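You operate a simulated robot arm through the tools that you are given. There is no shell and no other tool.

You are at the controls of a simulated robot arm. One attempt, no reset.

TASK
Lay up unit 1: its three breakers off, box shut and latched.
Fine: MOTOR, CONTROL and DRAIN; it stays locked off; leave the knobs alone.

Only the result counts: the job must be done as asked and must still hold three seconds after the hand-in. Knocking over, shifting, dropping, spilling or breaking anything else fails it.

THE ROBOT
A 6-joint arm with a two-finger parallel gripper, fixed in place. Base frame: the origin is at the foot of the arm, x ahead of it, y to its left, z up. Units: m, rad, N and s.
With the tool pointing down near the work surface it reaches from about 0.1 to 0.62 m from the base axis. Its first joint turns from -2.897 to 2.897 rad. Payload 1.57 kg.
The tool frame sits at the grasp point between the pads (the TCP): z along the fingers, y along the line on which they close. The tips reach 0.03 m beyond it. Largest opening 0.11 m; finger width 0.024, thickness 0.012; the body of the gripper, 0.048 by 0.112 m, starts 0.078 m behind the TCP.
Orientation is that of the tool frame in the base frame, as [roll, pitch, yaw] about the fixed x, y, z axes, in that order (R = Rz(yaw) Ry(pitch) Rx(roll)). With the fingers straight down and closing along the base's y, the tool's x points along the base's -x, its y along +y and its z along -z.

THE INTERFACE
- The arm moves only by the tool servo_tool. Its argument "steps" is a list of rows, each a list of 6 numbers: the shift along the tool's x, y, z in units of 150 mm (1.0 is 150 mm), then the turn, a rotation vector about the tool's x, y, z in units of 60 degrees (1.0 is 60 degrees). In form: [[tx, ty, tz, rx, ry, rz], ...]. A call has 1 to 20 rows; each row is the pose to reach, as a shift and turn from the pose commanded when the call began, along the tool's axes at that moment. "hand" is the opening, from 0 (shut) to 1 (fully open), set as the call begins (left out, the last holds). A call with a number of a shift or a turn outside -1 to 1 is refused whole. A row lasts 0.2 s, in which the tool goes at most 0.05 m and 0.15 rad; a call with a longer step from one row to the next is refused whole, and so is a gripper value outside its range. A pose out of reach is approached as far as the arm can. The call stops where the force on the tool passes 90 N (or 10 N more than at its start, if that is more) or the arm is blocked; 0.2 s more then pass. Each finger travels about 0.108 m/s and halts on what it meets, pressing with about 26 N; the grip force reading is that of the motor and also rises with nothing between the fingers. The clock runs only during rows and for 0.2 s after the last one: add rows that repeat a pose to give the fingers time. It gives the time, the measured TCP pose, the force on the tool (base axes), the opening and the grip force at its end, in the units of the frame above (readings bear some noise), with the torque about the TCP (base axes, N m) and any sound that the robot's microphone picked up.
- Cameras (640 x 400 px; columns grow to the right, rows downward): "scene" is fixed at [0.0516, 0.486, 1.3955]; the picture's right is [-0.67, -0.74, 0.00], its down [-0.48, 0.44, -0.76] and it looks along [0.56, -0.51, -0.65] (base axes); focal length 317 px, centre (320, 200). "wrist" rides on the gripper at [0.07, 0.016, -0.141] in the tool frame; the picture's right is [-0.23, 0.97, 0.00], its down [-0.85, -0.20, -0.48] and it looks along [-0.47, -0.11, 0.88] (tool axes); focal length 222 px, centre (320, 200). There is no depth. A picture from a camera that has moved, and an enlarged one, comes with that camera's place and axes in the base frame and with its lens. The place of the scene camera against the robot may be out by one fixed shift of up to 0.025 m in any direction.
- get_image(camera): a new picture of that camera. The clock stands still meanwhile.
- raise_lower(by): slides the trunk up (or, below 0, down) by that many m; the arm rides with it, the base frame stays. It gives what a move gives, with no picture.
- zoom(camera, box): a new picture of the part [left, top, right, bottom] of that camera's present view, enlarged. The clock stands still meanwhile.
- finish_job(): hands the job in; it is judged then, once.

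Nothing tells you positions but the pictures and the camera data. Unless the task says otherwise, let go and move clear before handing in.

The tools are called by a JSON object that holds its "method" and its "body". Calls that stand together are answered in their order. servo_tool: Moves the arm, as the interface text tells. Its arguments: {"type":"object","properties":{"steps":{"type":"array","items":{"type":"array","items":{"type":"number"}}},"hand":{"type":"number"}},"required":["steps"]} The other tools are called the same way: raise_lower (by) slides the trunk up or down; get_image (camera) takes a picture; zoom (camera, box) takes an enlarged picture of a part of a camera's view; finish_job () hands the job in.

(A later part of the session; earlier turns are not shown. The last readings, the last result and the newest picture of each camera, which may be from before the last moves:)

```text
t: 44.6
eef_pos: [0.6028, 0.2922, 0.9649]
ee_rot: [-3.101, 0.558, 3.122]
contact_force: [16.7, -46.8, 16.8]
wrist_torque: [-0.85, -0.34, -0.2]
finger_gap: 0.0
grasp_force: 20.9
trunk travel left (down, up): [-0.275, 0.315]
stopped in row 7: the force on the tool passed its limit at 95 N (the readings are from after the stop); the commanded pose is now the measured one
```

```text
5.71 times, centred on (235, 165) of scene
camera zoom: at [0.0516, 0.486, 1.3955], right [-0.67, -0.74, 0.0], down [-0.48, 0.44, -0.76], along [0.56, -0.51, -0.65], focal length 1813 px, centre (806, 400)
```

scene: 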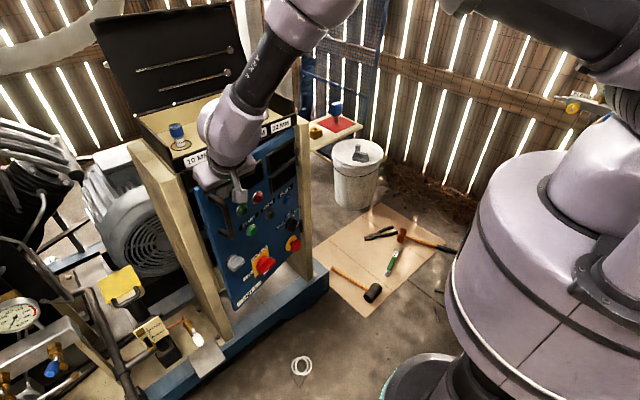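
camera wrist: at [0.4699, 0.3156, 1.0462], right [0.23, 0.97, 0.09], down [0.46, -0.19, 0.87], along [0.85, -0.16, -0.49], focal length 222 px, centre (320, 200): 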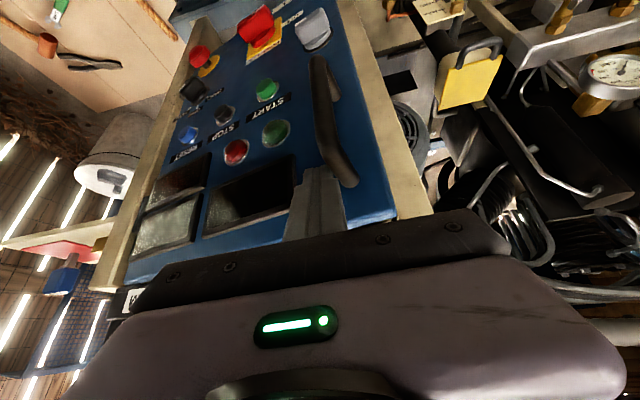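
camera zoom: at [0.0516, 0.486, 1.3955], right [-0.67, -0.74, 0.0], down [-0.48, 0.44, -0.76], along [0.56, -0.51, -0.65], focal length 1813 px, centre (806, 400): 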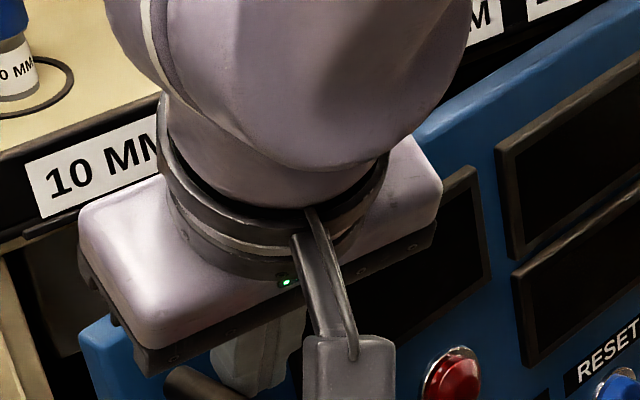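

The fingertip's corner is tucked behind the handle's upper bend. I'll shift it toward the display to free it, without pulling.

{"method": "servo_tool", "body": {"steps": [[0, -0.04, 0.002, 0, 0, 0], [-0.001, -0.08, 0.004, 0, 0, 0], [-0.001, -0.1, 0.005, 0, 0, 0]]}}

{"method": "zoom", "body": {"camera": "wrist", "box": [260, 130, 400, 240]}}

{"method": "zoom", "body": {"camera": "scene", "box": [170, 130, 320, 310]}}

```text
t: 45.5
eef_pos: [0.5996, 0.2818, 0.9625]
ee_rot: [-3.109, 0.555, 3.123]
contact_force: [-0.7, -0.5, 0.7]
wrist_torque: [0.03, -0.03, 0.01]
finger_gap: 0.0
grasp_force: 21.1
trunk travel left (down, up): [-0.275, 0.315]
```

```text
3.64 times, centred on (330, 185) of wrist
camera zoom: at [0.4675, 0.3069, 1.0444], right [0.23, 0.97, 0.09], down [0.47, -0.19, 0.86], along [0.85, -0.15, -0.5], focal length 808 px, centre (284, 254)
```

zoom: 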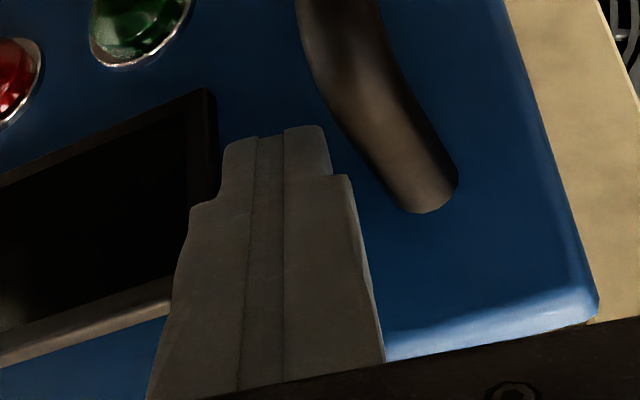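

```text
2.22 times, centred on (245, 220) of scene
camera zoom: at [0.0516, 0.486, 1.3955], right [-0.67, -0.74, 0.0], down [-0.48, 0.44, -0.76], along [0.56, -0.51, -0.65], focal length 705 px, centre (487, 156)
```

zoom: 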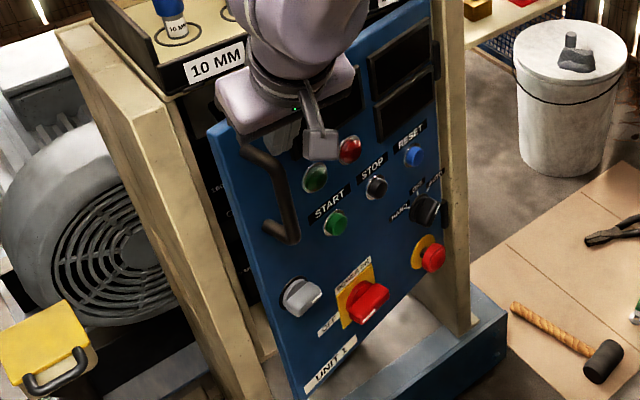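

The finger is free and clear of the handle. I'll push the door shut again with that gap maintained, then back off cleanly.

{"method": "servo_tool", "body": {"steps": [[-0.06, 0.02, 0.035, 0, 0, 0], [-0.108, 0.035, 0.066, 0, 0, 0], [-0.165, 0.048, 0.1, 0, 0, 0], [-0.219, 0.06, 0.134, 0, 0, 0], [-0.275, 0.068, 0.17, 0, 0, 0], [-0.332, 0.074, 0.204, 0, 0, 0], [-0.38, 0.078, 0.234, 0, 0, 0], [-0.4286, 0.08, 0.264, 0, 0, 0], [-0.455, 0.08, 0.28, 0, 0, 0]]}}

{"method": "zoom", "body": {"camera": "wrist", "box": [260, 130, 400, 240]}}

{"method": "zoom", "body": {"camera": "scene", "box": [170, 130, 320, 310]}}

```text
t: 47.5
eef_pos: [0.6749, 0.291, 0.961]
ee_rot: [-3.102, 0.552, 3.126]
contact_force: [-46.0, -0.2, -5.3]
wrist_torque: [0.69, 1.02, 0.04]
finger_gap: 0.0
grasp_force: 21.7
trunk travel left (down, up): [-0.275, 0.315]
```

```text
3.64 times, centred on (330, 185) of wrist
camera zoom: at [0.5416, 0.3162, 1.0439], right [0.23, 0.97, 0.09], down [0.47, -0.19, 0.86], along [0.85, -0.16, -0.5], focal length 808 px, centre (284, 254)
```

zoom: 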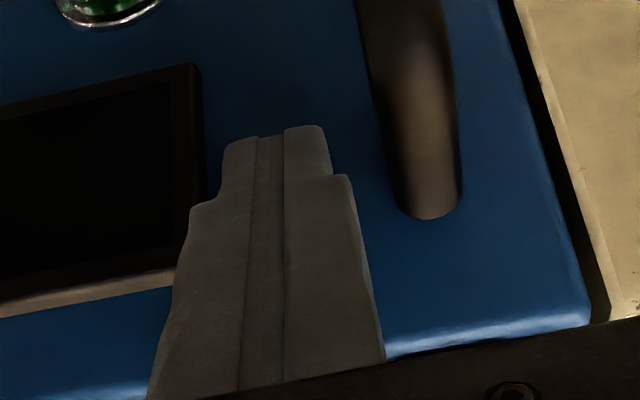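

```text
2.22 times, centred on (245, 220) of scene
camera zoom: at [0.0516, 0.486, 1.3955], right [-0.67, -0.74, 0.0], down [-0.48, 0.44, -0.76], along [0.56, -0.51, -0.65], focal length 705 px, centre (487, 156)
```

zoom: 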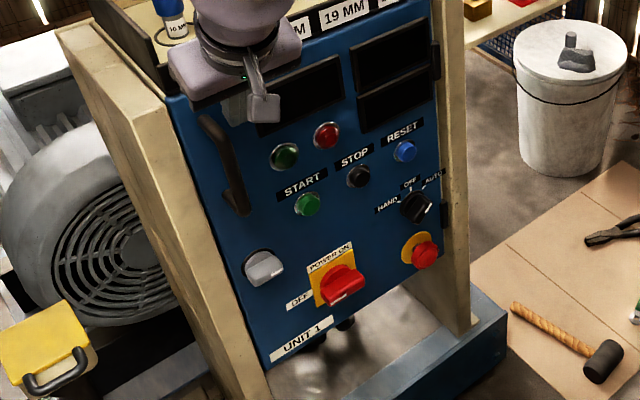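

Shut again, with the finger clear of the handle this time. I'll back straight off.

{"method": "servo_tool", "body": {"steps": [[0.06, -0.003, -0.037, 0, 0, 0], [0.12, -0.006, -0.074, 0, 0, 0], [0.2, -0.01, -0.124, 0, 0, 0], [0.3, -0.015, -0.187, 0, 0, 0], [0.4, -0.02, -0.249, 0, 0, 0], [0.5, -0.025, -0.311, 0, 0, 0]]}}

{"method": "get_image", "body": {"camera": "wrist"}}

{"method": "zoom", "body": {"camera": "scene", "box": [170, 130, 320, 310]}}

```text
t: 48.9
eef_pos: [0.5914, 0.2922, 0.9617]
ee_rot: [-3.107, 0.553, 3.123]
contact_force: [-0.2, -0.4, 0.1]
wrist_torque: [0.0, -0.01, 0.02]
finger_gap: 0.0001
grasp_force: 21.7
trunk travel left (down, up): [-0.275, 0.315]
```

```text
taken
camera wrist: at [0.4581, 0.316, 1.0438], right [0.23, 0.97, 0.09], down [0.47, -0.19, 0.86], along [0.85, -0.16, -0.5], focal length 222 px, centre (320, 200)
```

wrist: 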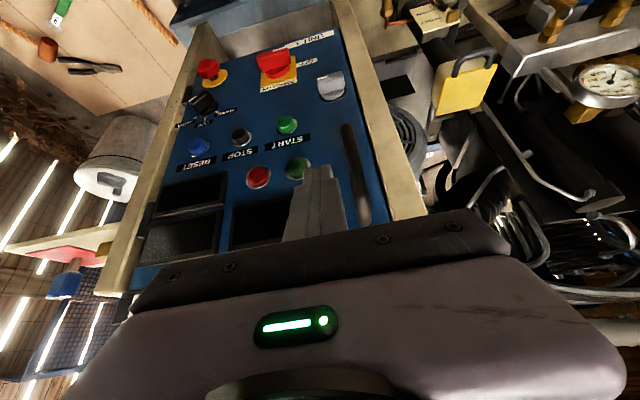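

```text
2.22 times, centred on (245, 220) of scene
camera zoom: at [0.0516, 0.486, 1.3955], right [-0.67, -0.74, 0.0], down [-0.48, 0.44, -0.76], along [0.56, -0.51, -0.65], focal length 705 px, centre (487, 156)
```

zoom: 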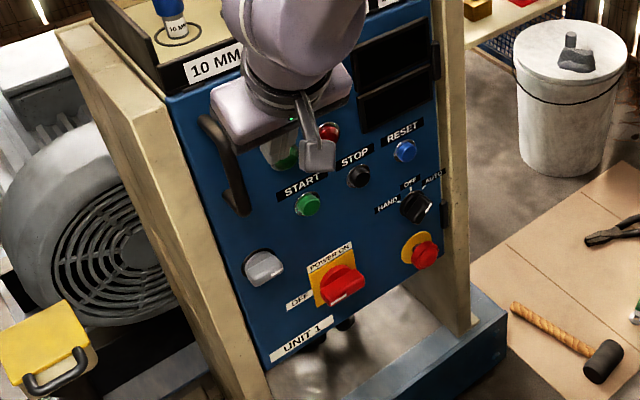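

The door stays shut. Next I'll take a close look at the latch knob and the isolator from both cameras.

{"method": "zoom", "body": {"camera": "scene", "box": [215, 220, 285, 300]}}

{"method": "zoom", "body": {"camera": "wrist", "box": [250, 30, 370, 120]}}

```text
5.00 times, centred on (250, 260) of scene
camera zoom: at [0.0516, 0.486, 1.3955], right [-0.67, -0.74, 0.0], down [-0.48, 0.44, -0.76], along [0.56, -0.51, -0.65], focal length 1586 px, centre (670, -100)
```

zoom: 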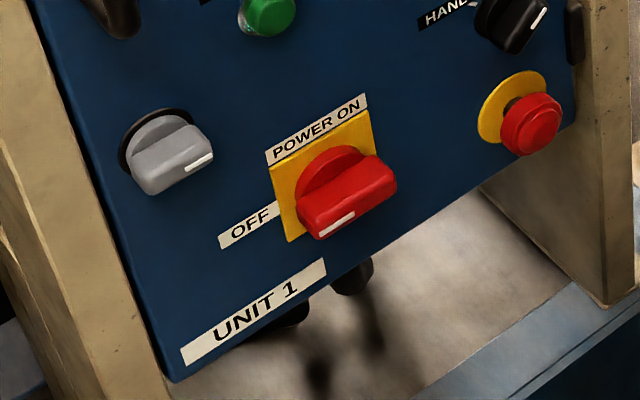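

```text
4.44 times, centred on (310, 75) of wrist
camera zoom: at [0.4581, 0.316, 1.0438], right [0.23, 0.97, 0.09], down [0.47, -0.19, 0.86], along [0.85, -0.16, -0.5], focal length 987 px, centre (364, 756)
```

zoom: 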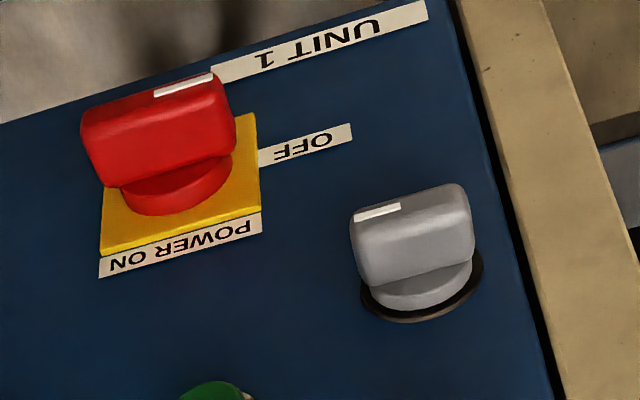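

The isolator's mark points at OFF, and the grey knob's bar lies horizontal with its mark toward the hinge. Before turning it, I'll check the small dark bar under the tray's left end in case that's part of the latch.

{"method": "zoom", "body": {"camera": "scene", "box": [165, 140, 245, 210]}}

{"method": "zoom", "body": {"camera": "scene", "box": [225, 120, 325, 200]}}

{"method": "zoom", "body": {"camera": "wrist", "box": [300, 100, 440, 230]}}

```text
5.71 times, centred on (205, 175) of scene
camera zoom: at [0.0516, 0.486, 1.3955], right [-0.67, -0.74, 0.0], down [-0.48, 0.44, -0.76], along [0.56, -0.51, -0.65], focal length 1813 px, centre (977, 343)
```

zoom: 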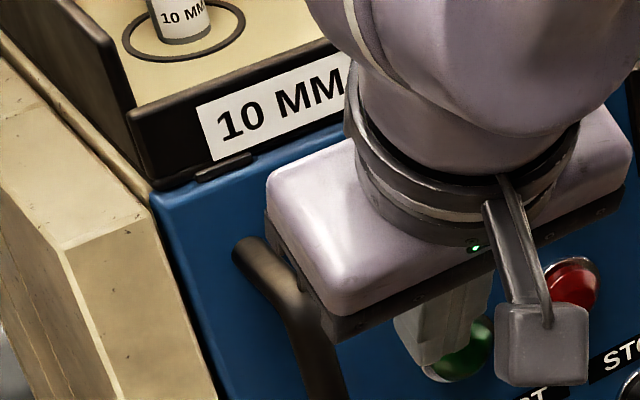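

```text
5.00 times, centred on (275, 160) of scene
camera zoom: at [0.0516, 0.486, 1.3955], right [-0.67, -0.74, 0.0], down [-0.48, 0.44, -0.76], along [0.56, -0.51, -0.65], focal length 1586 px, centre (545, 400)
```

zoom: 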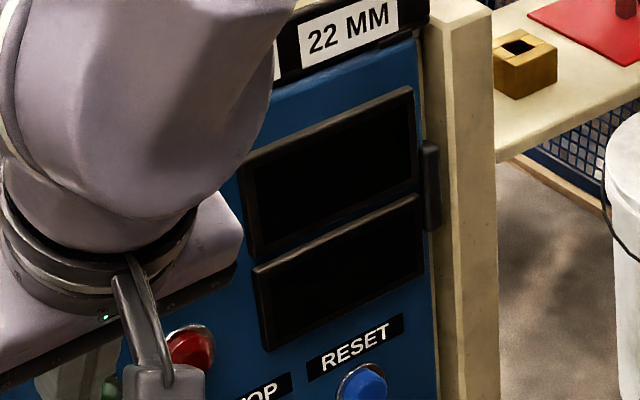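

```text
3.08 times, centred on (370, 165) of wrist
camera zoom: at [0.4581, 0.316, 1.0438], right [0.23, 0.97, 0.09], down [0.47, -0.19, 0.86], along [0.85, -0.16, -0.5], focal length 684 px, centre (166, 308)
```

zoom: 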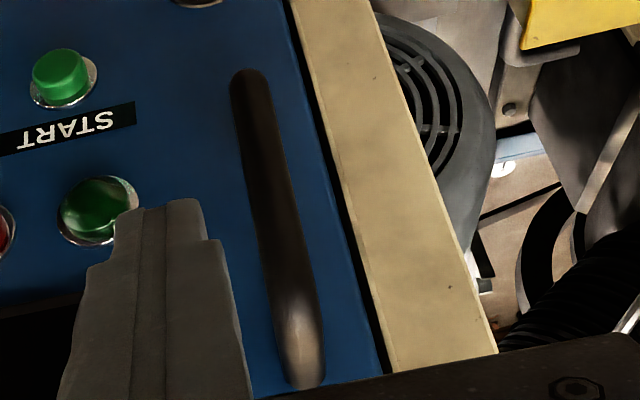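

The small bar is just part of the tray, so the grey knob at about y≈0.312, z≈0.722 is the latch. I'll back off, lower the trunk to knob height and level the tool.

{"method": "servo_tool", "body": {"steps": [[0.1, 0.026, -0.063, 0, 0, 0], [0.2, 0.052, -0.125, 0, 0, 0], [0.3, 0.078, -0.188, 0, 0, 0], [0.4, 0.103, -0.25, 0, 0, 0]]}}

{"method": "raise_lower", "body": {"by": -0.2}}

{"method": "get_image", "body": {"camera": "wrist"}}

{"method": "get_image", "body": {"camera": "scene"}}

```text
t: 49.9
eef_pos: [0.5221, 0.3095, 0.9619]
ee_rot: [-3.105, 0.554, 3.123]
contact_force: [0.2, 0.2, -0.3]
wrist_torque: [-0.04, 0.01, 0.01]
finger_gap: 0.0
grasp_force: 20.9
trunk travel left (down, up): [-0.275, 0.315]
```

```text
t: 52.0
eef_pos: [0.523, 0.3094, 0.7618]
ee_rot: [-3.105, 0.557, 3.123]
contact_force: [0.6, 0.2, -0.2]
wrist_torque: [0.03, 0.01, 0.01]
finger_gap: 0.0001
grasp_force: 21.1
trunk travel left (down, up): [-0.075, 0.515]
```

```text
taken
camera wrist: at [0.3893, 0.3335, 0.8438], right [0.23, 0.97, 0.09], down [0.47, -0.19, 0.86], along [0.85, -0.16, -0.5], focal length 222 px, centre (320, 200)
```

wrist: 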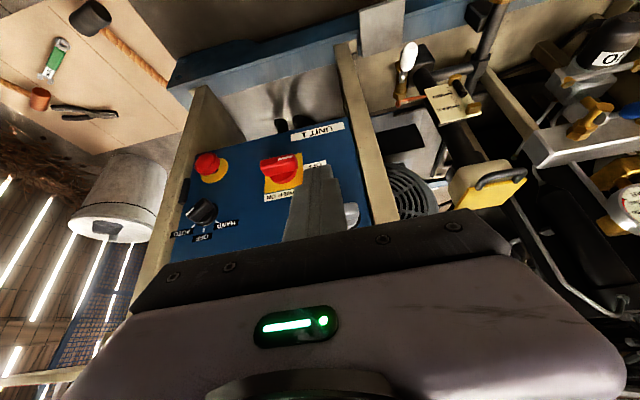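

```text
taken
```

scene: 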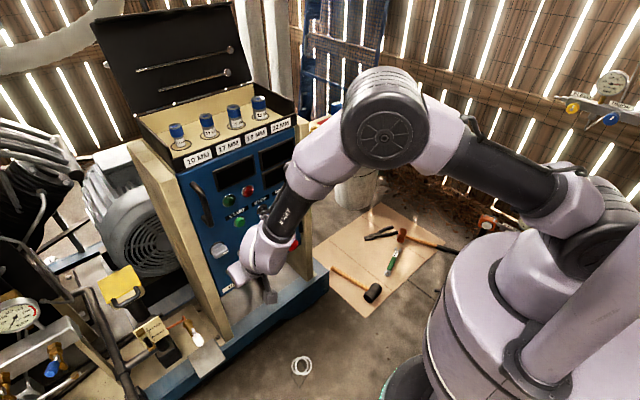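

At knob height now. I'll pitch the tool up to horizontal in this clear spot.

{"method": "servo_tool", "body": {"steps": [[0, 0, 0, 0, -0.12, 0], [0, 0, 0, 0, -0.24, 0], [0, 0, 0, 0, -0.36, 0], [0, 0, 0, 0, -0.48, 0], [0, 0, 0, 0, -0.6, 0], [0, 0, 0, 0, -0.72, 0], [0, 0, 0, 0, -0.84, 0], [0, 0, 0, 0, -0.967, 0], [0, 0, 0, 0, -0.967, 0]]}}

{"method": "get_image", "body": {"camera": "wrist"}}

{"method": "get_image", "body": {"camera": "scene"}}

```text
t: 54.0
eef_pos: [0.5213, 0.3095, 0.7615]
ee_rot: [-1.615, 1.538, -1.653]
contact_force: [0.3, 0.6, -0.1]
wrist_torque: [0.04, -0.01, 0.0]
finger_gap: 0.0002
grasp_force: 20.8
trunk travel left (down, up): [-0.075, 0.515]
```

```text
taken
camera wrist: at [0.3814, 0.3288, 0.6908], right [0.04, 0.98, 0.2], down [-0.48, -0.15, 0.86], along [0.87, -0.13, 0.47], focal length 222 px, centre (320, 200)
```

wrist: 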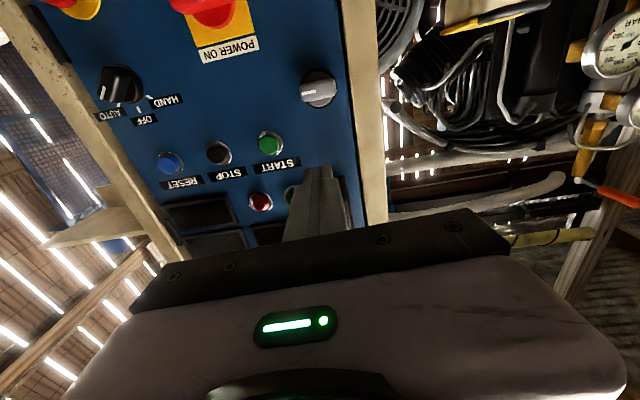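

```text
taken
```

scene: 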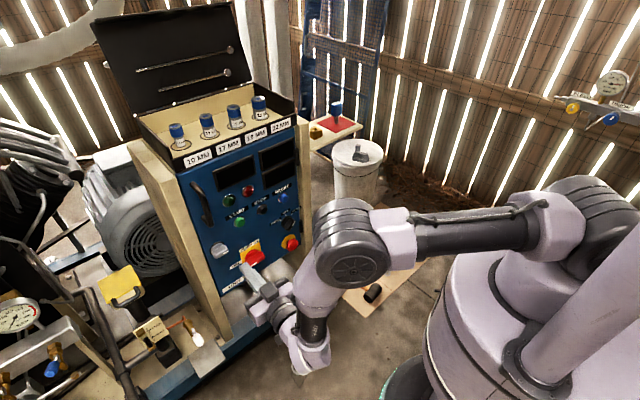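

The tool is level in front of the knob. I'll zoom in to measure the knob.

{"method": "zoom", "body": {"camera": "wrist", "box": [270, 50, 370, 130]}}

```text
5.00 times, centred on (320, 90) of wrist
camera zoom: at [0.3814, 0.3288, 0.6908], right [0.04, 0.98, 0.2], down [-0.48, -0.15, 0.86], along [0.87, -0.13, 0.47], focal length 1111 px, centre (320, 750)
```

zoom: 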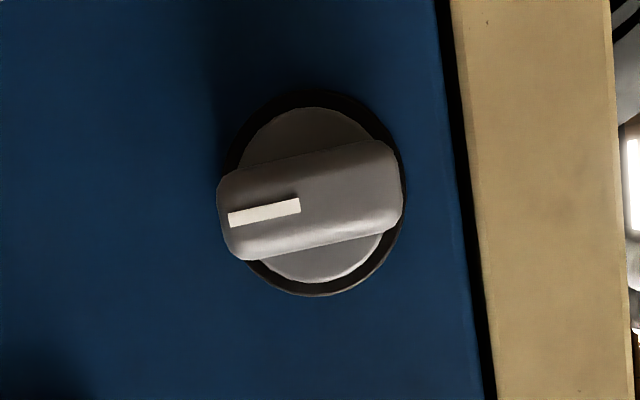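

The knob sits at about y≈0.314 and z≈0.702, front at x≈0.664: a 43×17 mm bar lying horizontally. To grip it I need the fingers to close vertically, so I'll test rolling the tool 90° here in free space.

{"method": "servo_tool", "body": {"steps": [[0, 0, 0, 0, 0, -0.14], [0, 0, 0, 0, 0, -0.28], [0, 0, 0, 0, 0, -0.42], [0, 0, 0, 0, 0, -0.56], [0, 0, 0, 0, 0, -0.7], [0, 0, 0, 0, 0, -0.84], [0, 0, 0, 0, 0, -0.98]]}}

```text
t: 55.6
eef_pos: [0.5228, 0.3103, 0.761]
ee_rot: [-1.573, 0.511, -1.612]
contact_force: [-0.4, -0.5, 0.5]
wrist_torque: [0.01, -0.03, 0.0]
finger_gap: 0.0
grasp_force: 21.4
trunk travel left (down, up): [-0.075, 0.515]
```

That direction works. I'll complete the roll to 90° and open the fingers partway.

{"method": "servo_tool", "body": {"steps": [[0, 0, 0, 0, 0, -0.13], [0, 0, 0, 0, 0, -0.26], [0, 0, 0, 0, 0, -0.39], [0, 0, 0, 0, 0, -0.52], [0, 0, 0, 0, 0, -0.52]], "hand": 0.45}}

{"method": "get_image", "body": {"camera": "wrist"}}

{"method": "get_image", "body": {"camera": "scene"}}

```text
t: 56.8
eef_pos: [0.5229, 0.3104, 0.7623]
ee_rot: [-1.572, -0.033, -1.61]
contact_force: [0.1, 0.9, 0.8]
wrist_torque: [-0.01, 0.02, -0.04]
finger_gap: 0.0495
grasp_force: 0.2
trunk travel left (down, up): [-0.075, 0.515]
```

```text
taken
camera wrist: at [0.3788, 0.2449, 0.7469], right [0.0, 0.2, -0.98], down [-0.45, 0.88, 0.17], along [0.9, 0.44, 0.09], focal length 222 px, centre (320, 200)
```

wrist: 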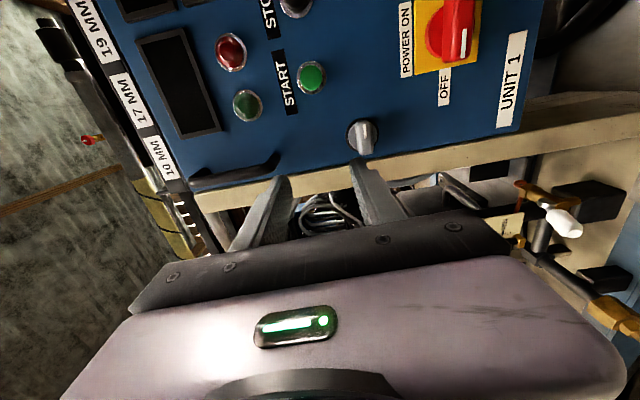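

```text
taken
```

scene: 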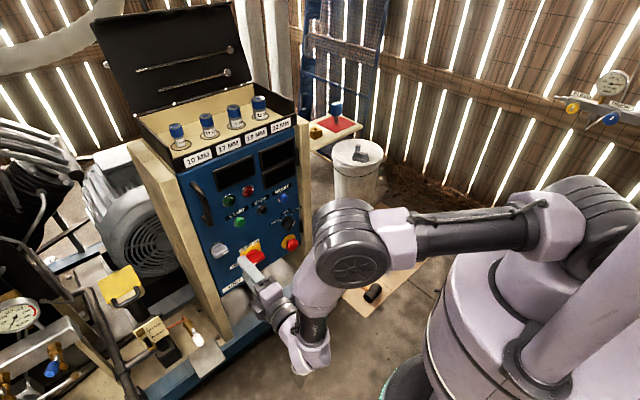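

The fingers now close vertically and are open 50 mm. I'll zoom in on the knob to fine-tune the alignment.

{"method": "zoom", "body": {"camera": "wrist", "box": [310, 90, 410, 170]}}

```text
5.00 times, centred on (360, 130) of wrist
camera zoom: at [0.3788, 0.2449, 0.7469], right [0.0, 0.2, -0.98], down [-0.45, 0.88, 0.17], along [0.9, 0.44, 0.09], focal length 1111 px, centre (120, 550)
```

zoom: 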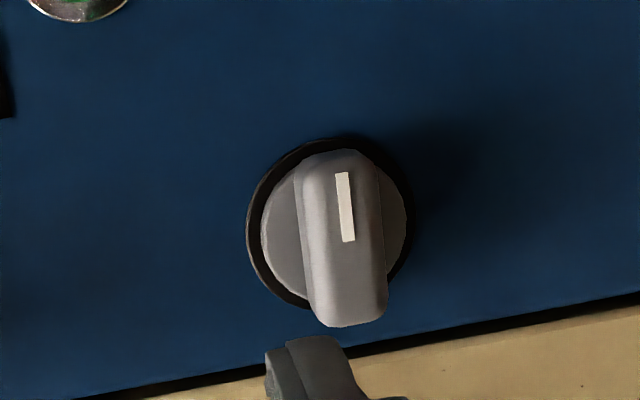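

I'll refine the knob centre to (y 0.312, z 0.7035). I'm lowering the trunk a little for reach first.

{"method": "raise_lower", "body": {"by": -0.065}}

```text
t: 57.9
eef_pos: [0.5235, 0.3088, 0.697]
ee_rot: [-1.573, -0.03, -1.61]
contact_force: [1.0, -0.3, -1.0]
wrist_torque: [0.0, 0.0, -0.03]
finger_gap: 0.0496
grasp_force: 0.1
trunk travel left (down, up): [-0.01, 0.58]
```

{"method": "servo_tool", "body": {"steps": [[-0.01, -0.015, 0.15, 0, -0.012, 0.01], [-0.02, -0.03, 0.3, 0, -0.025, 0.02], [-0.033, -0.045, 0.42, 0, -0.037, 0.03], [-0.033, -0.045, 0.509, 0, -0.037, 0.03], [-0.033, -0.045, 0.509, 0, -0.037, 0.03]]}}

{"method": "get_image", "body": {"camera": "wrist"}}

{"method": "zoom", "body": {"camera": "wrist", "box": [240, 80, 440, 220]}}

{"method": "zoom", "body": {"camera": "scene", "box": [180, 200, 320, 320]}}

```text
t: 59.1
eef_pos: [0.5983, 0.3123, 0.7015]
ee_rot: [-1.575, 0.0, -1.568]
contact_force: [-0.2, -0.5, 0.2]
wrist_torque: [0.0, -0.02, 0.0]
finger_gap: 0.0493
grasp_force: 0.3
trunk travel left (down, up): [-0.01, 0.58]
```

```text
taken
camera wrist: at [0.4577, 0.2428, 0.6851], right [0.0, 0.23, -0.97], down [-0.48, 0.85, 0.2], along [0.88, 0.47, 0.11], focal length 222 px, centre (320, 200)
```

wrist: 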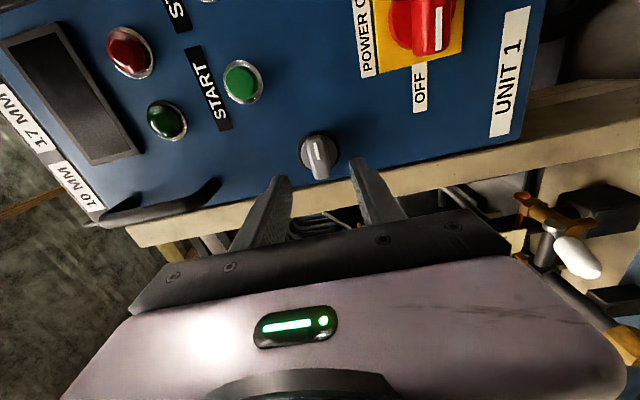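

```text
2.86 times, centred on (340, 150) of wrist
camera zoom: at [0.4577, 0.2428, 0.6851], right [0.0, 0.23, -0.97], down [-0.48, 0.85, 0.2], along [0.88, 0.47, 0.11], focal length 635 px, centre (263, 343)
```

zoom: 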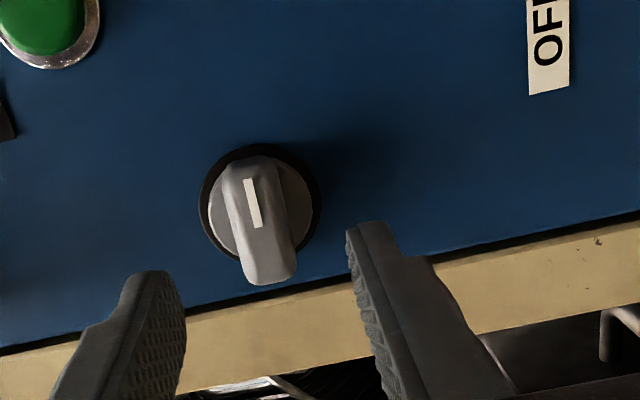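

```text
3.33 times, centred on (250, 260) of scene
camera zoom: at [0.0516, 0.486, 1.3955], right [-0.67, -0.74, 0.0], down [-0.48, 0.44, -0.76], along [0.56, -0.51, -0.65], focal length 1058 px, centre (553, 0)
```

zoom: 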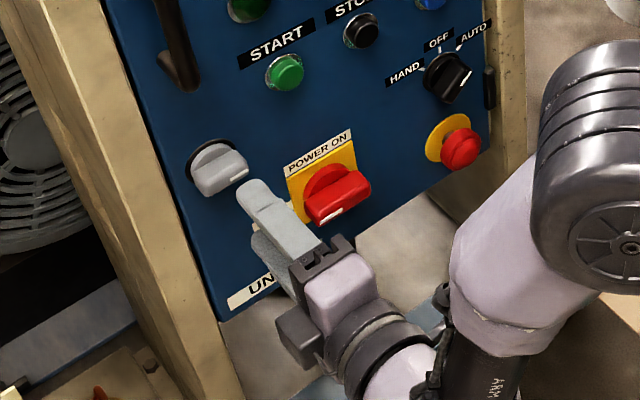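

The fingers straddle the knob's bar with good alignment. I'll advance over it and close gently.

{"method": "servo_tool", "body": {"steps": [[0.005, 0, 0.08, 0, 0, 0], [0.005, 0, 0.16, 0, 0, 0], [0.005, 0, 0.24, 0, 0, 0], [0.005, 0, 0.31, 0, 0, 0], [0.005, 0, 0.362, 0, 0, 0], [0.005, 0, 0.362, 0, 0, 0]]}}

{"method": "zoom", "body": {"camera": "wrist", "box": [220, 80, 440, 240]}}

{"method": "zoom", "body": {"camera": "scene", "box": [180, 200, 320, 320]}}

```text
t: 60.5
eef_pos: [0.6534, 0.3111, 0.7024]
ee_rot: [-1.574, 0.0, -1.57]
contact_force: [0.3, 0.2, 0.8]
wrist_torque: [0.0, 0.04, 0.02]
finger_gap: 0.0495
grasp_force: 0.1
trunk travel left (down, up): [-0.01, 0.58]
```

```text
2.50 times, centred on (330, 160) of wrist
camera zoom: at [0.5121, 0.2414, 0.6868], right [0.0, 0.23, -0.97], down [-0.48, 0.85, 0.2], along [0.88, 0.47, 0.11], focal length 555 px, centre (295, 300)
```

zoom: 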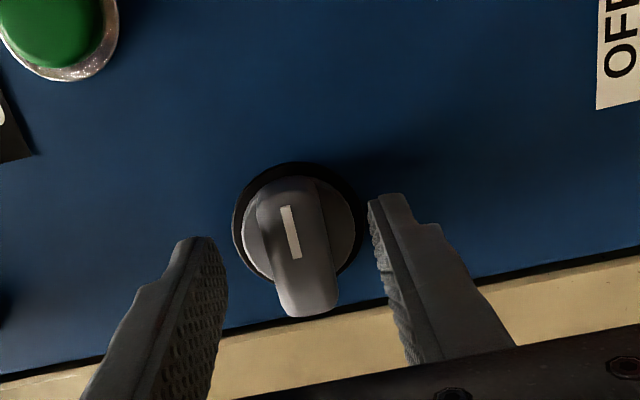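

```text
3.33 times, centred on (250, 260) of scene
camera zoom: at [0.0516, 0.486, 1.3955], right [-0.67, -0.74, 0.0], down [-0.48, 0.44, -0.76], along [0.56, -0.51, -0.65], focal length 1058 px, centre (553, 0)
```

zoom: 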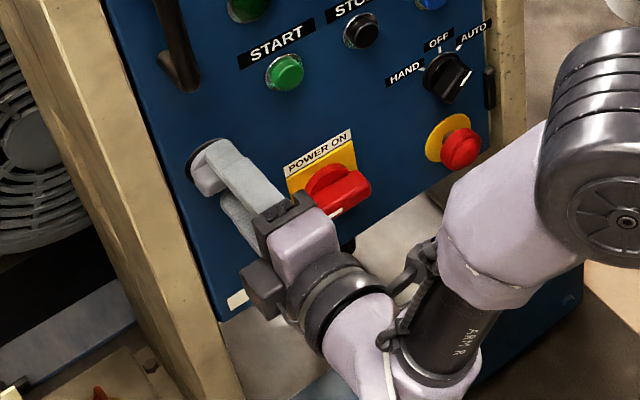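

The bar is between the fingers and nothing else is near the tips. Closing on it now.

{"method": "servo_tool", "body": {"steps": [[0, 0, 0, 0, 0, 0], [0, 0, 0, 0, 0, 0], [0, 0, 0, 0, 0, 0], [0, 0, 0, 0, 0, 0]], "hand": 0}}

{"method": "zoom", "body": {"camera": "wrist", "box": [220, 80, 440, 240]}}

```text
t: 61.5
eef_pos: [0.6537, 0.3115, 0.702]
ee_rot: [-1.577, 0.0, -1.572]
contact_force: [-3.3, 0.6, -7.7]
wrist_torque: [0.05, 0.02, -0.49]
finger_gap: 0.0196
grasp_force: 33.9
trunk travel left (down, up): [-0.01, 0.58]
```

```text
2.50 times, centred on (330, 160) of wrist
camera zoom: at [0.5119, 0.2414, 0.6861], right [0.0, 0.23, -0.97], down [-0.48, 0.85, 0.2], along [0.88, 0.47, 0.1], focal length 555 px, centre (295, 300)
```

zoom: 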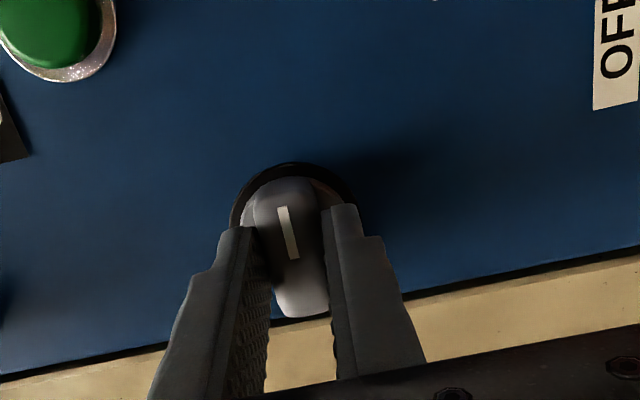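

Gripped at 19.6 mm. I'll try turning it a few degrees clockwise, watching the torque for a stop.

{"method": "servo_tool", "body": {"steps": [[0, 0, 0, 0, 0, 0.05], [0, 0, 0, 0, 0, 0.1], [0, 0, 0, 0, 0, 0.15], [0, 0, 0, 0, 0, 0.2]]}}

{"method": "zoom", "body": {"camera": "wrist", "box": [220, 80, 440, 240]}}

{"method": "zoom", "body": {"camera": "scene", "box": [190, 220, 260, 280]}}

```text
t: 62.5
eef_pos: [0.6536, 0.3116, 0.7026]
ee_rot: [-1.573, 0.209, -1.571]
contact_force: [-5.4, -2.3, -5.2]
wrist_torque: [-1.43, -0.23, 0.33]
finger_gap: 0.025
grasp_force: 36.5
trunk travel left (down, up): [-0.01, 0.58]
```

```text
2.50 times, centred on (330, 160) of wrist
camera zoom: at [0.5122, 0.2467, 0.6718], right [0.0, 0.43, -0.91], down [-0.48, 0.79, 0.38], along [0.88, 0.43, 0.2], focal length 555 px, centre (295, 300)
```

zoom: 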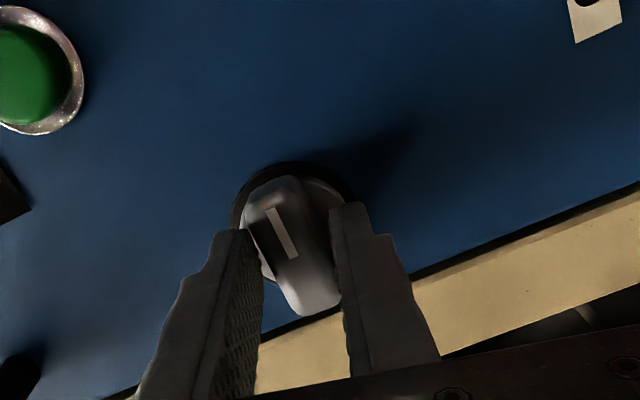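

```text
6.67 times, centred on (225, 250) of scene
camera zoom: at [0.0516, 0.486, 1.3955], right [-0.67, -0.74, 0.0], down [-0.48, 0.44, -0.76], along [0.56, -0.51, -0.65], focal length 2115 px, centre (953, -133)
```

zoom: 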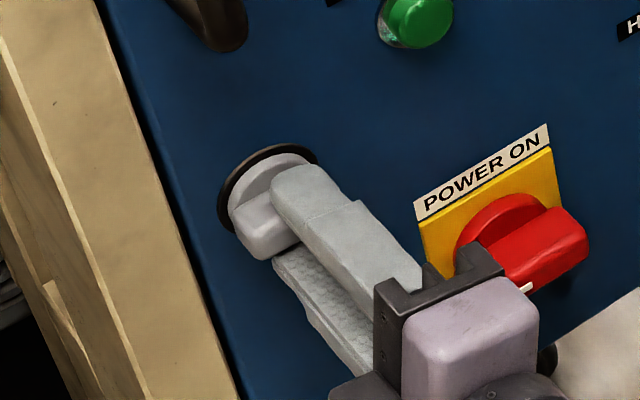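

Clockwise is blocked: the fingers spread and torque rose without the bar turning. I'll go back and try counter-clockwise.

{"method": "servo_tool", "body": {"steps": [[0, 0, 0, 0, 0, -0.05], [0, 0, 0, 0, 0, -0.1], [0, 0, 0, 0, 0, -0.15], [0, 0, 0, 0, 0, -0.2], [0, 0, 0, 0, 0, -0.25], [0, 0, 0, 0, 0, -0.3], [0, 0, 0, 0, 0, -0.35], [0, 0, 0, 0, 0, -0.4]]}}

{"method": "zoom", "body": {"camera": "wrist", "box": [220, 80, 440, 240]}}

{"method": "zoom", "body": {"camera": "scene", "box": [190, 220, 260, 280]}}

```text
t: 64.3
eef_pos: [0.6537, 0.3122, 0.7041]
ee_rot: [-1.573, -0.21, -1.57]
contact_force: [-1.0, 5.2, -2.4]
wrist_torque: [-0.01, 0.0, 0.04]
finger_gap: 0.0198
grasp_force: 34.2
trunk travel left (down, up): [-0.01, 0.58]
```

```text
2.50 times, centred on (330, 160) of wrist
camera zoom: at [0.5125, 0.24, 0.7009], right [0.0, 0.02, -1.0], down [-0.48, 0.88, 0.02], along [0.88, 0.48, 0.01], focal length 555 px, centre (295, 300)
```

zoom: 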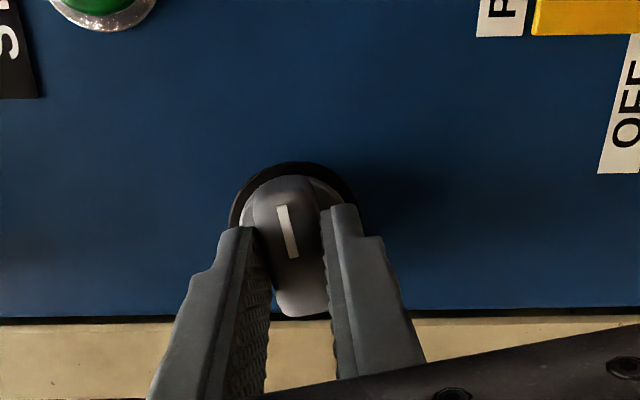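

```text
6.67 times, centred on (225, 250) of scene
camera zoom: at [0.0516, 0.486, 1.3955], right [-0.67, -0.74, 0.0], down [-0.48, 0.44, -0.76], along [0.56, -0.51, -0.65], focal length 2115 px, centre (953, -133)
```

zoom: 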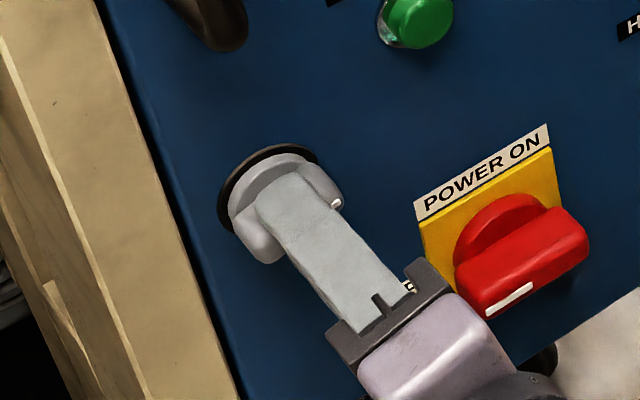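

Counter-clockwise turns freely and the knob follows the fingers. I'll continue in that direction.

{"method": "servo_tool", "body": {"steps": [[0, 0, 0, 0, 0, -0.06], [0, 0, 0, 0, 0, -0.12], [0, 0, 0, 0, 0, -0.18], [0, 0, 0, 0, 0, -0.24], [0, 0, 0, 0, 0, -0.3], [0, 0, 0, 0, 0, -0.36], [0, 0, 0, 0, 0, -0.42], [0, 0, 0, 0, 0, -0.48], [0, 0, 0, 0, 0, -0.54], [0, 0, 0, 0, 0, -0.6], [0, 0, 0, 0, 0, -0.66]]}}

{"method": "zoom", "body": {"camera": "wrist", "box": [220, 80, 440, 240]}}

{"method": "zoom", "body": {"camera": "scene", "box": [190, 220, 260, 280]}}

```text
t: 66.7
eef_pos: [0.6537, 0.3122, 0.704]
ee_rot: [-1.574, -0.904, -1.567]
contact_force: [-2.5, 13.8, 5.5]
wrist_torque: [0.05, -0.95, -0.12]
finger_gap: 0.0198
grasp_force: 33.9
trunk travel left (down, up): [-0.01, 0.58]
```

```text
2.50 times, centred on (330, 160) of wrist
camera zoom: at [0.5117, 0.2558, 0.7473], right [0.0, -0.62, -0.78], down [-0.48, 0.69, -0.55], along [0.88, 0.38, -0.3], focal length 555 px, centre (295, 300)
```

zoom: 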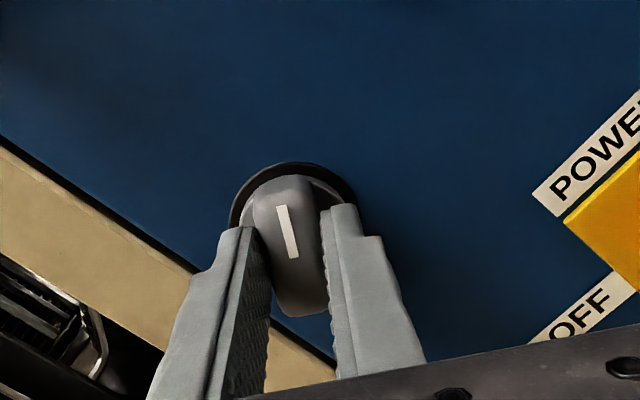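

```text
6.67 times, centred on (225, 250) of scene
camera zoom: at [0.0516, 0.486, 1.3955], right [-0.67, -0.74, 0.0], down [-0.48, 0.44, -0.76], along [0.56, -0.51, -0.65], focal length 2115 px, centre (953, -133)
```

zoom: 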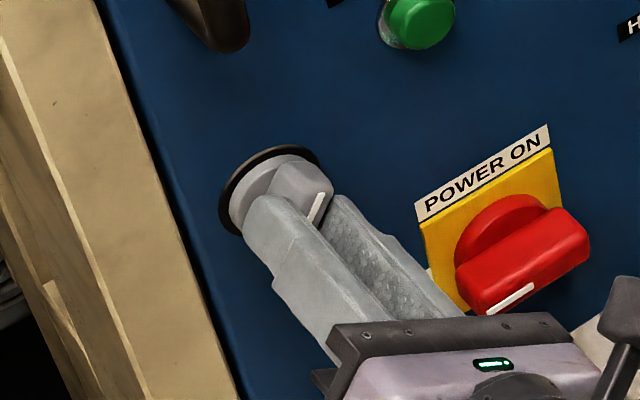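

It's turning smoothly, about 52° so far. Continuing toward 90°.

{"method": "servo_tool", "body": {"steps": [[0, 0, 0, 0, 0, -0.06], [0, 0, 0, 0, 0, -0.12], [0, 0, 0, 0, 0, -0.18], [0, 0, 0, 0, 0, -0.24], [0, 0, 0, 0, 0, -0.3], [0, 0, 0, 0, 0, -0.36], [0, 0, 0, 0, 0, -0.42], [0, 0, 0, 0, 0, -0.48], [0, 0, 0, 0, 0, -0.54], [0, 0, 0, 0, 0, -0.6], [0, 0, 0, 0, 0, -0.64]]}}

{"method": "zoom", "body": {"camera": "wrist", "box": [220, 80, 440, 240]}}

{"method": "zoom", "body": {"camera": "scene", "box": [190, 220, 260, 280]}}

```text
t: 69.1
eef_pos: [0.6528, 0.3132, 0.7039]
ee_rot: [1.847, -1.568, 1.299]
contact_force: [-2.7, 26.2, 15.1]
wrist_torque: [0.24, 0.32, 0.52]
finger_gap: 0.0197
grasp_force: 34.0
trunk travel left (down, up): [-0.01, 0.58]
```

```text
2.50 times, centred on (330, 160) of wrist
camera zoom: at [0.5116, 0.2961, 0.7725], right [0.0, -0.97, -0.23], down [-0.48, 0.2, -0.86], along [0.88, 0.11, -0.47], focal length 555 px, centre (295, 300)
```

zoom: 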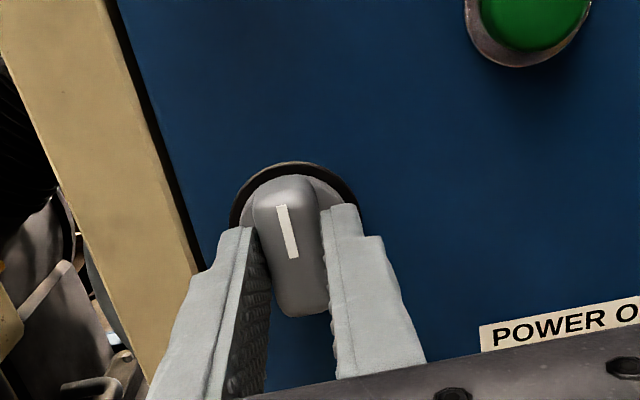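

```text
6.67 times, centred on (225, 250) of scene
camera zoom: at [0.0516, 0.486, 1.3955], right [-0.67, -0.74, 0.0], down [-0.48, 0.44, -0.76], along [0.56, -0.51, -0.65], focal length 2115 px, centre (953, -133)
```

zoom: 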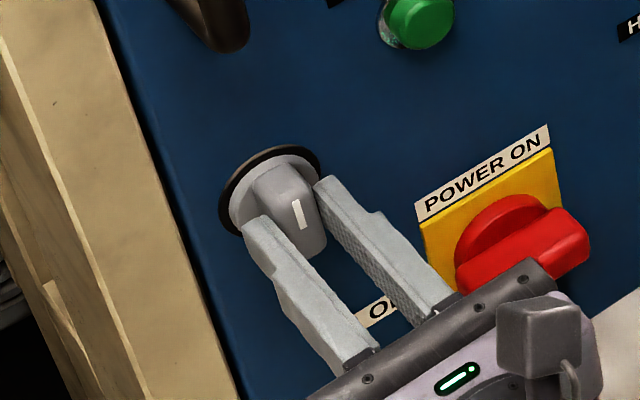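

The knob's mark is now at 12 o'clock, a 90° turn. I'll nudge a little further to find out whether this is the end stop.

{"method": "servo_tool", "body": {"steps": [[0, 0, 0, 0, 0, -0.05], [0, 0, 0, 0, 0, -0.1], [0, 0, 0, 0, 0, -0.15], [0, 0, 0, 0, 0, -0.2]]}}

{"method": "zoom", "body": {"camera": "wrist", "box": [220, 80, 440, 240]}}

{"method": "zoom", "body": {"camera": "scene", "box": [190, 220, 260, 280]}}

```text
t: 70.0
eef_pos: [0.6365, 0.2992, 0.7097]
ee_rot: [1.515, -1.4, 1.645]
contact_force: [-20.9, -8.6, 12.7]
wrist_torque: [0.08, -0.17, -0.17]
finger_gap: 0.0
grasp_force: 21.5
out of reach, approached as far as the arm can: row 2, 3, 4
trunk travel left (down, up): [-0.01, 0.58]
stopped in row 4: the force on the tool passed its limit at 98 N (the readings are from after the stop); the commanded pose is now the measured one
```

```text
2.50 times, centred on (330, 160) of wrist
camera zoom: at [0.4945, 0.2924, 0.7783], right [0.02, -1.0, -0.06], down [-0.47, 0.04, -0.88], along [0.88, 0.05, -0.47], focal length 555 px, centre (295, 300)
```

zoom: 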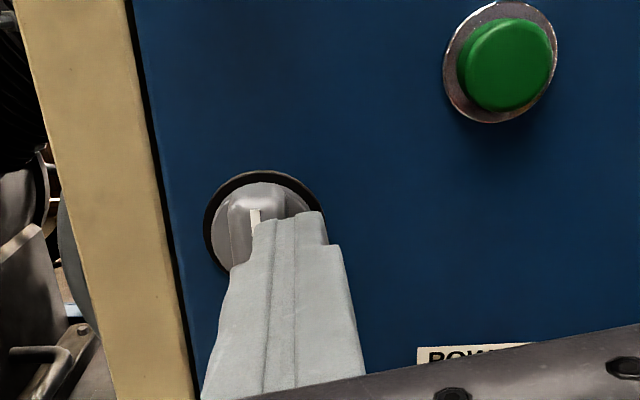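

```text
6.67 times, centred on (225, 250) of scene
camera zoom: at [0.0516, 0.486, 1.3955], right [-0.67, -0.74, 0.0], down [-0.48, 0.44, -0.76], along [0.56, -0.51, -0.65], focal length 2115 px, centre (953, -133)
```

zoom: 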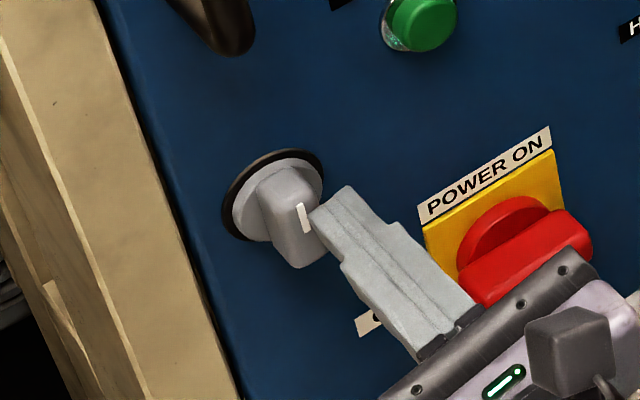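

The wrist reached its joint limit there and the fingers slipped off, leaving the knob with its mark at 12 o'clock. I'll back straight out and check knob and door.

{"method": "servo_tool", "body": {"steps": [[0, 0, -0.07, 0, 0, 0], [0, 0, -0.14, 0, 0, 0], [0, 0, -0.24, 0, 0, 0], [0, 0, -0.34, 0, 0, 0], [0, 0, -0.44, 0, 0, 0]]}}

{"method": "get_image", "body": {"camera": "wrist"}}

{"method": "get_image", "body": {"camera": "scene"}}

{"method": "zoom", "body": {"camera": "scene", "box": [190, 220, 260, 280]}}

```text
t: 71.2
eef_pos: [0.5699, 0.3004, 0.7055]
ee_rot: [1.524, -1.397, 1.638]
contact_force: [0.1, 0.6, -0.3]
wrist_torque: [-0.01, 0.0, -0.02]
finger_gap: 0.0001
grasp_force: 22.0
trunk travel left (down, up): [-0.01, 0.58]
```

```text
taken
camera wrist: at [0.4282, 0.2935, 0.7751], right [0.02, -1.0, -0.06], down [-0.47, 0.04, -0.88], along [0.88, 0.05, -0.47], focal length 222 px, centre (320, 200)
```

wrist: 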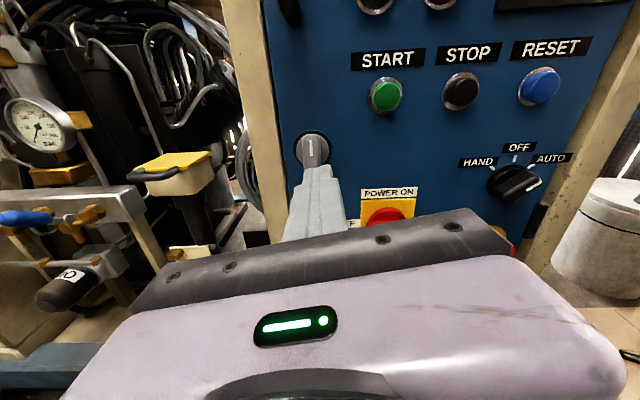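

```text
taken
```

scene: 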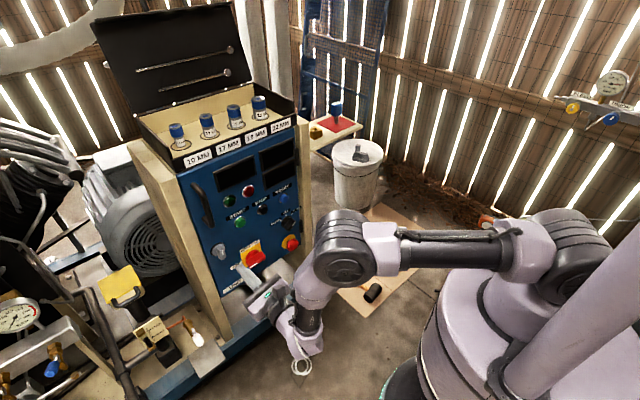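

```text
6.67 times, centred on (225, 250) of scene
camera zoom: at [0.0516, 0.486, 1.3955], right [-0.67, -0.74, 0.0], down [-0.48, 0.44, -0.76], along [0.56, -0.51, -0.65], focal length 2115 px, centre (953, -133)
```

zoom: 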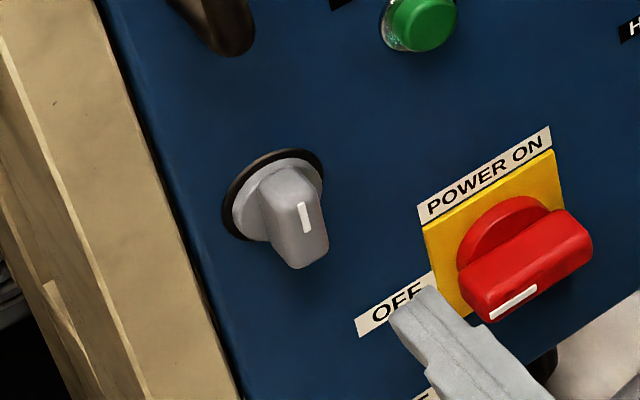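

Knob and door look undisturbed, with the knob's mark pointing up. I'll zoom in to check its exact angle.

{"method": "zoom", "body": {"camera": "wrist", "box": [280, 115, 350, 170]}}

{"method": "zoom", "body": {"camera": "wrist", "box": [230, 30, 440, 240]}}

{"method": "zoom", "body": {"camera": "scene", "box": [165, 130, 325, 310]}}

```text
7.27 times, centred on (315, 142) of wrist
camera zoom: at [0.4282, 0.2935, 0.7751], right [0.02, -1.0, -0.06], down [-0.47, 0.04, -0.88], along [0.88, 0.05, -0.47], focal length 1615 px, centre (356, 618)
```

zoom: 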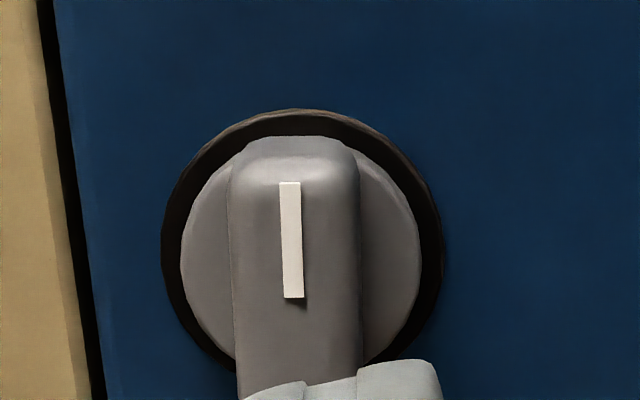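

```text
1.90 times, centred on (335, 135) of wrist
camera zoom: at [0.4282, 0.2935, 0.7751], right [0.02, -1.0, -0.06], down [-0.47, 0.04, -0.88], along [0.88, 0.05, -0.47], focal length 423 px, centre (291, 324)
```

zoom: 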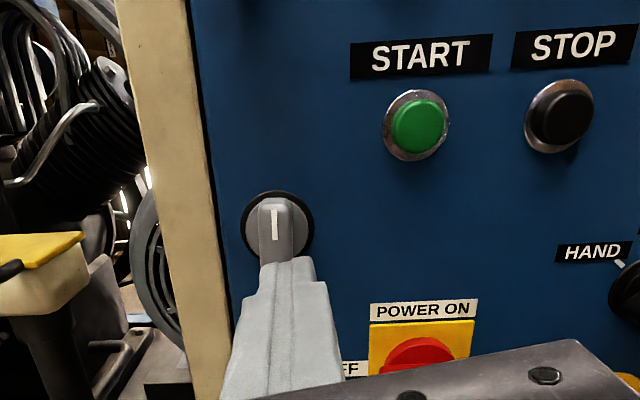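

```text
2.22 times, centred on (245, 220) of scene
camera zoom: at [0.0516, 0.486, 1.3955], right [-0.67, -0.74, 0.0], down [-0.48, 0.44, -0.76], along [0.56, -0.51, -0.65], focal length 705 px, centre (487, 156)
```

zoom: 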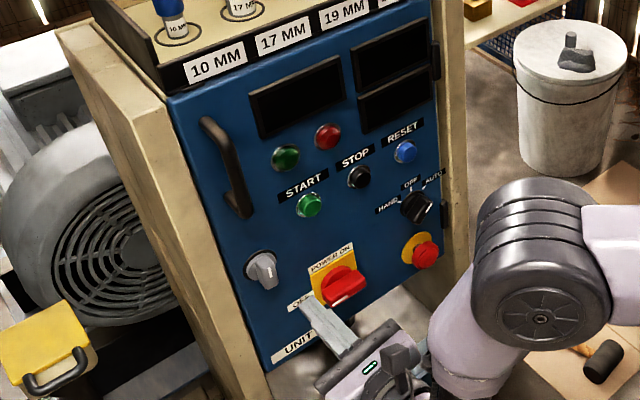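

The mark is vertical to within a degree or two. To confirm it's at its end stop, I'll roll the wrist back to a comfortable angle, then gently press the bar's top end further counter-clockwise with the closed fingers.

{"method": "servo_tool", "body": {"steps": [[0, 0, -0.05, 0, 0, 0.14], [0, 0, -0.05, 0, 0, 0.28], [0, 0, -0.05, 0, 0, 0.42], [0, 0, -0.05, 0, 0, 0.56], [0, 0, -0.05, 0, 0, 0.7], [0, 0, -0.05, 0, 0, 0.84], [0, 0, -0.05, 0, 0, 0.98]]}}

{"method": "servo_tool", "body": {"steps": [[0, 0, 0, 0, 0, 0.14], [0, 0, 0, 0, 0, 0.28], [0, 0, 0, 0, 0, 0.42], [0, 0, 0, 0, 0, 0.56], [0, 0, 0, 0, 0, 0.683], [0, 0, 0, 0, 0, 0.683]]}}

{"method": "get_image", "body": {"camera": "wrist"}}

```text
t: 72.8
eef_pos: [0.5632, 0.3007, 0.7074]
ee_rot: [-1.561, -0.714, -1.556]
contact_force: [-0.3, 0.2, -0.7]
wrist_torque: [-0.03, 0.0, 0.01]
finger_gap: 0.0
grasp_force: 21.3
trunk travel left (down, up): [-0.01, 0.58]
```

```text
t: 74.2
eef_pos: [0.5623, 0.3006, 0.7069]
ee_rot: [-1.56, 0.0, -1.548]
contact_force: [0.8, -0.4, 0.3]
wrist_torque: [0.0, 0.02, 0.01]
finger_gap: 0.0001
grasp_force: 21.4
trunk travel left (down, up): [-0.01, 0.58]
```

```text
taken
camera wrist: at [0.4232, 0.2275, 0.6887], right [0.0, 0.23, -0.97], down [-0.5, 0.84, 0.2], along [0.87, 0.49, 0.12], focal length 222 px, centre (320, 200)
```

wrist: 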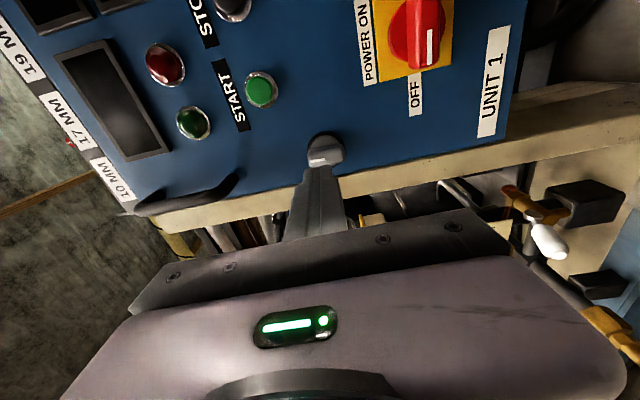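

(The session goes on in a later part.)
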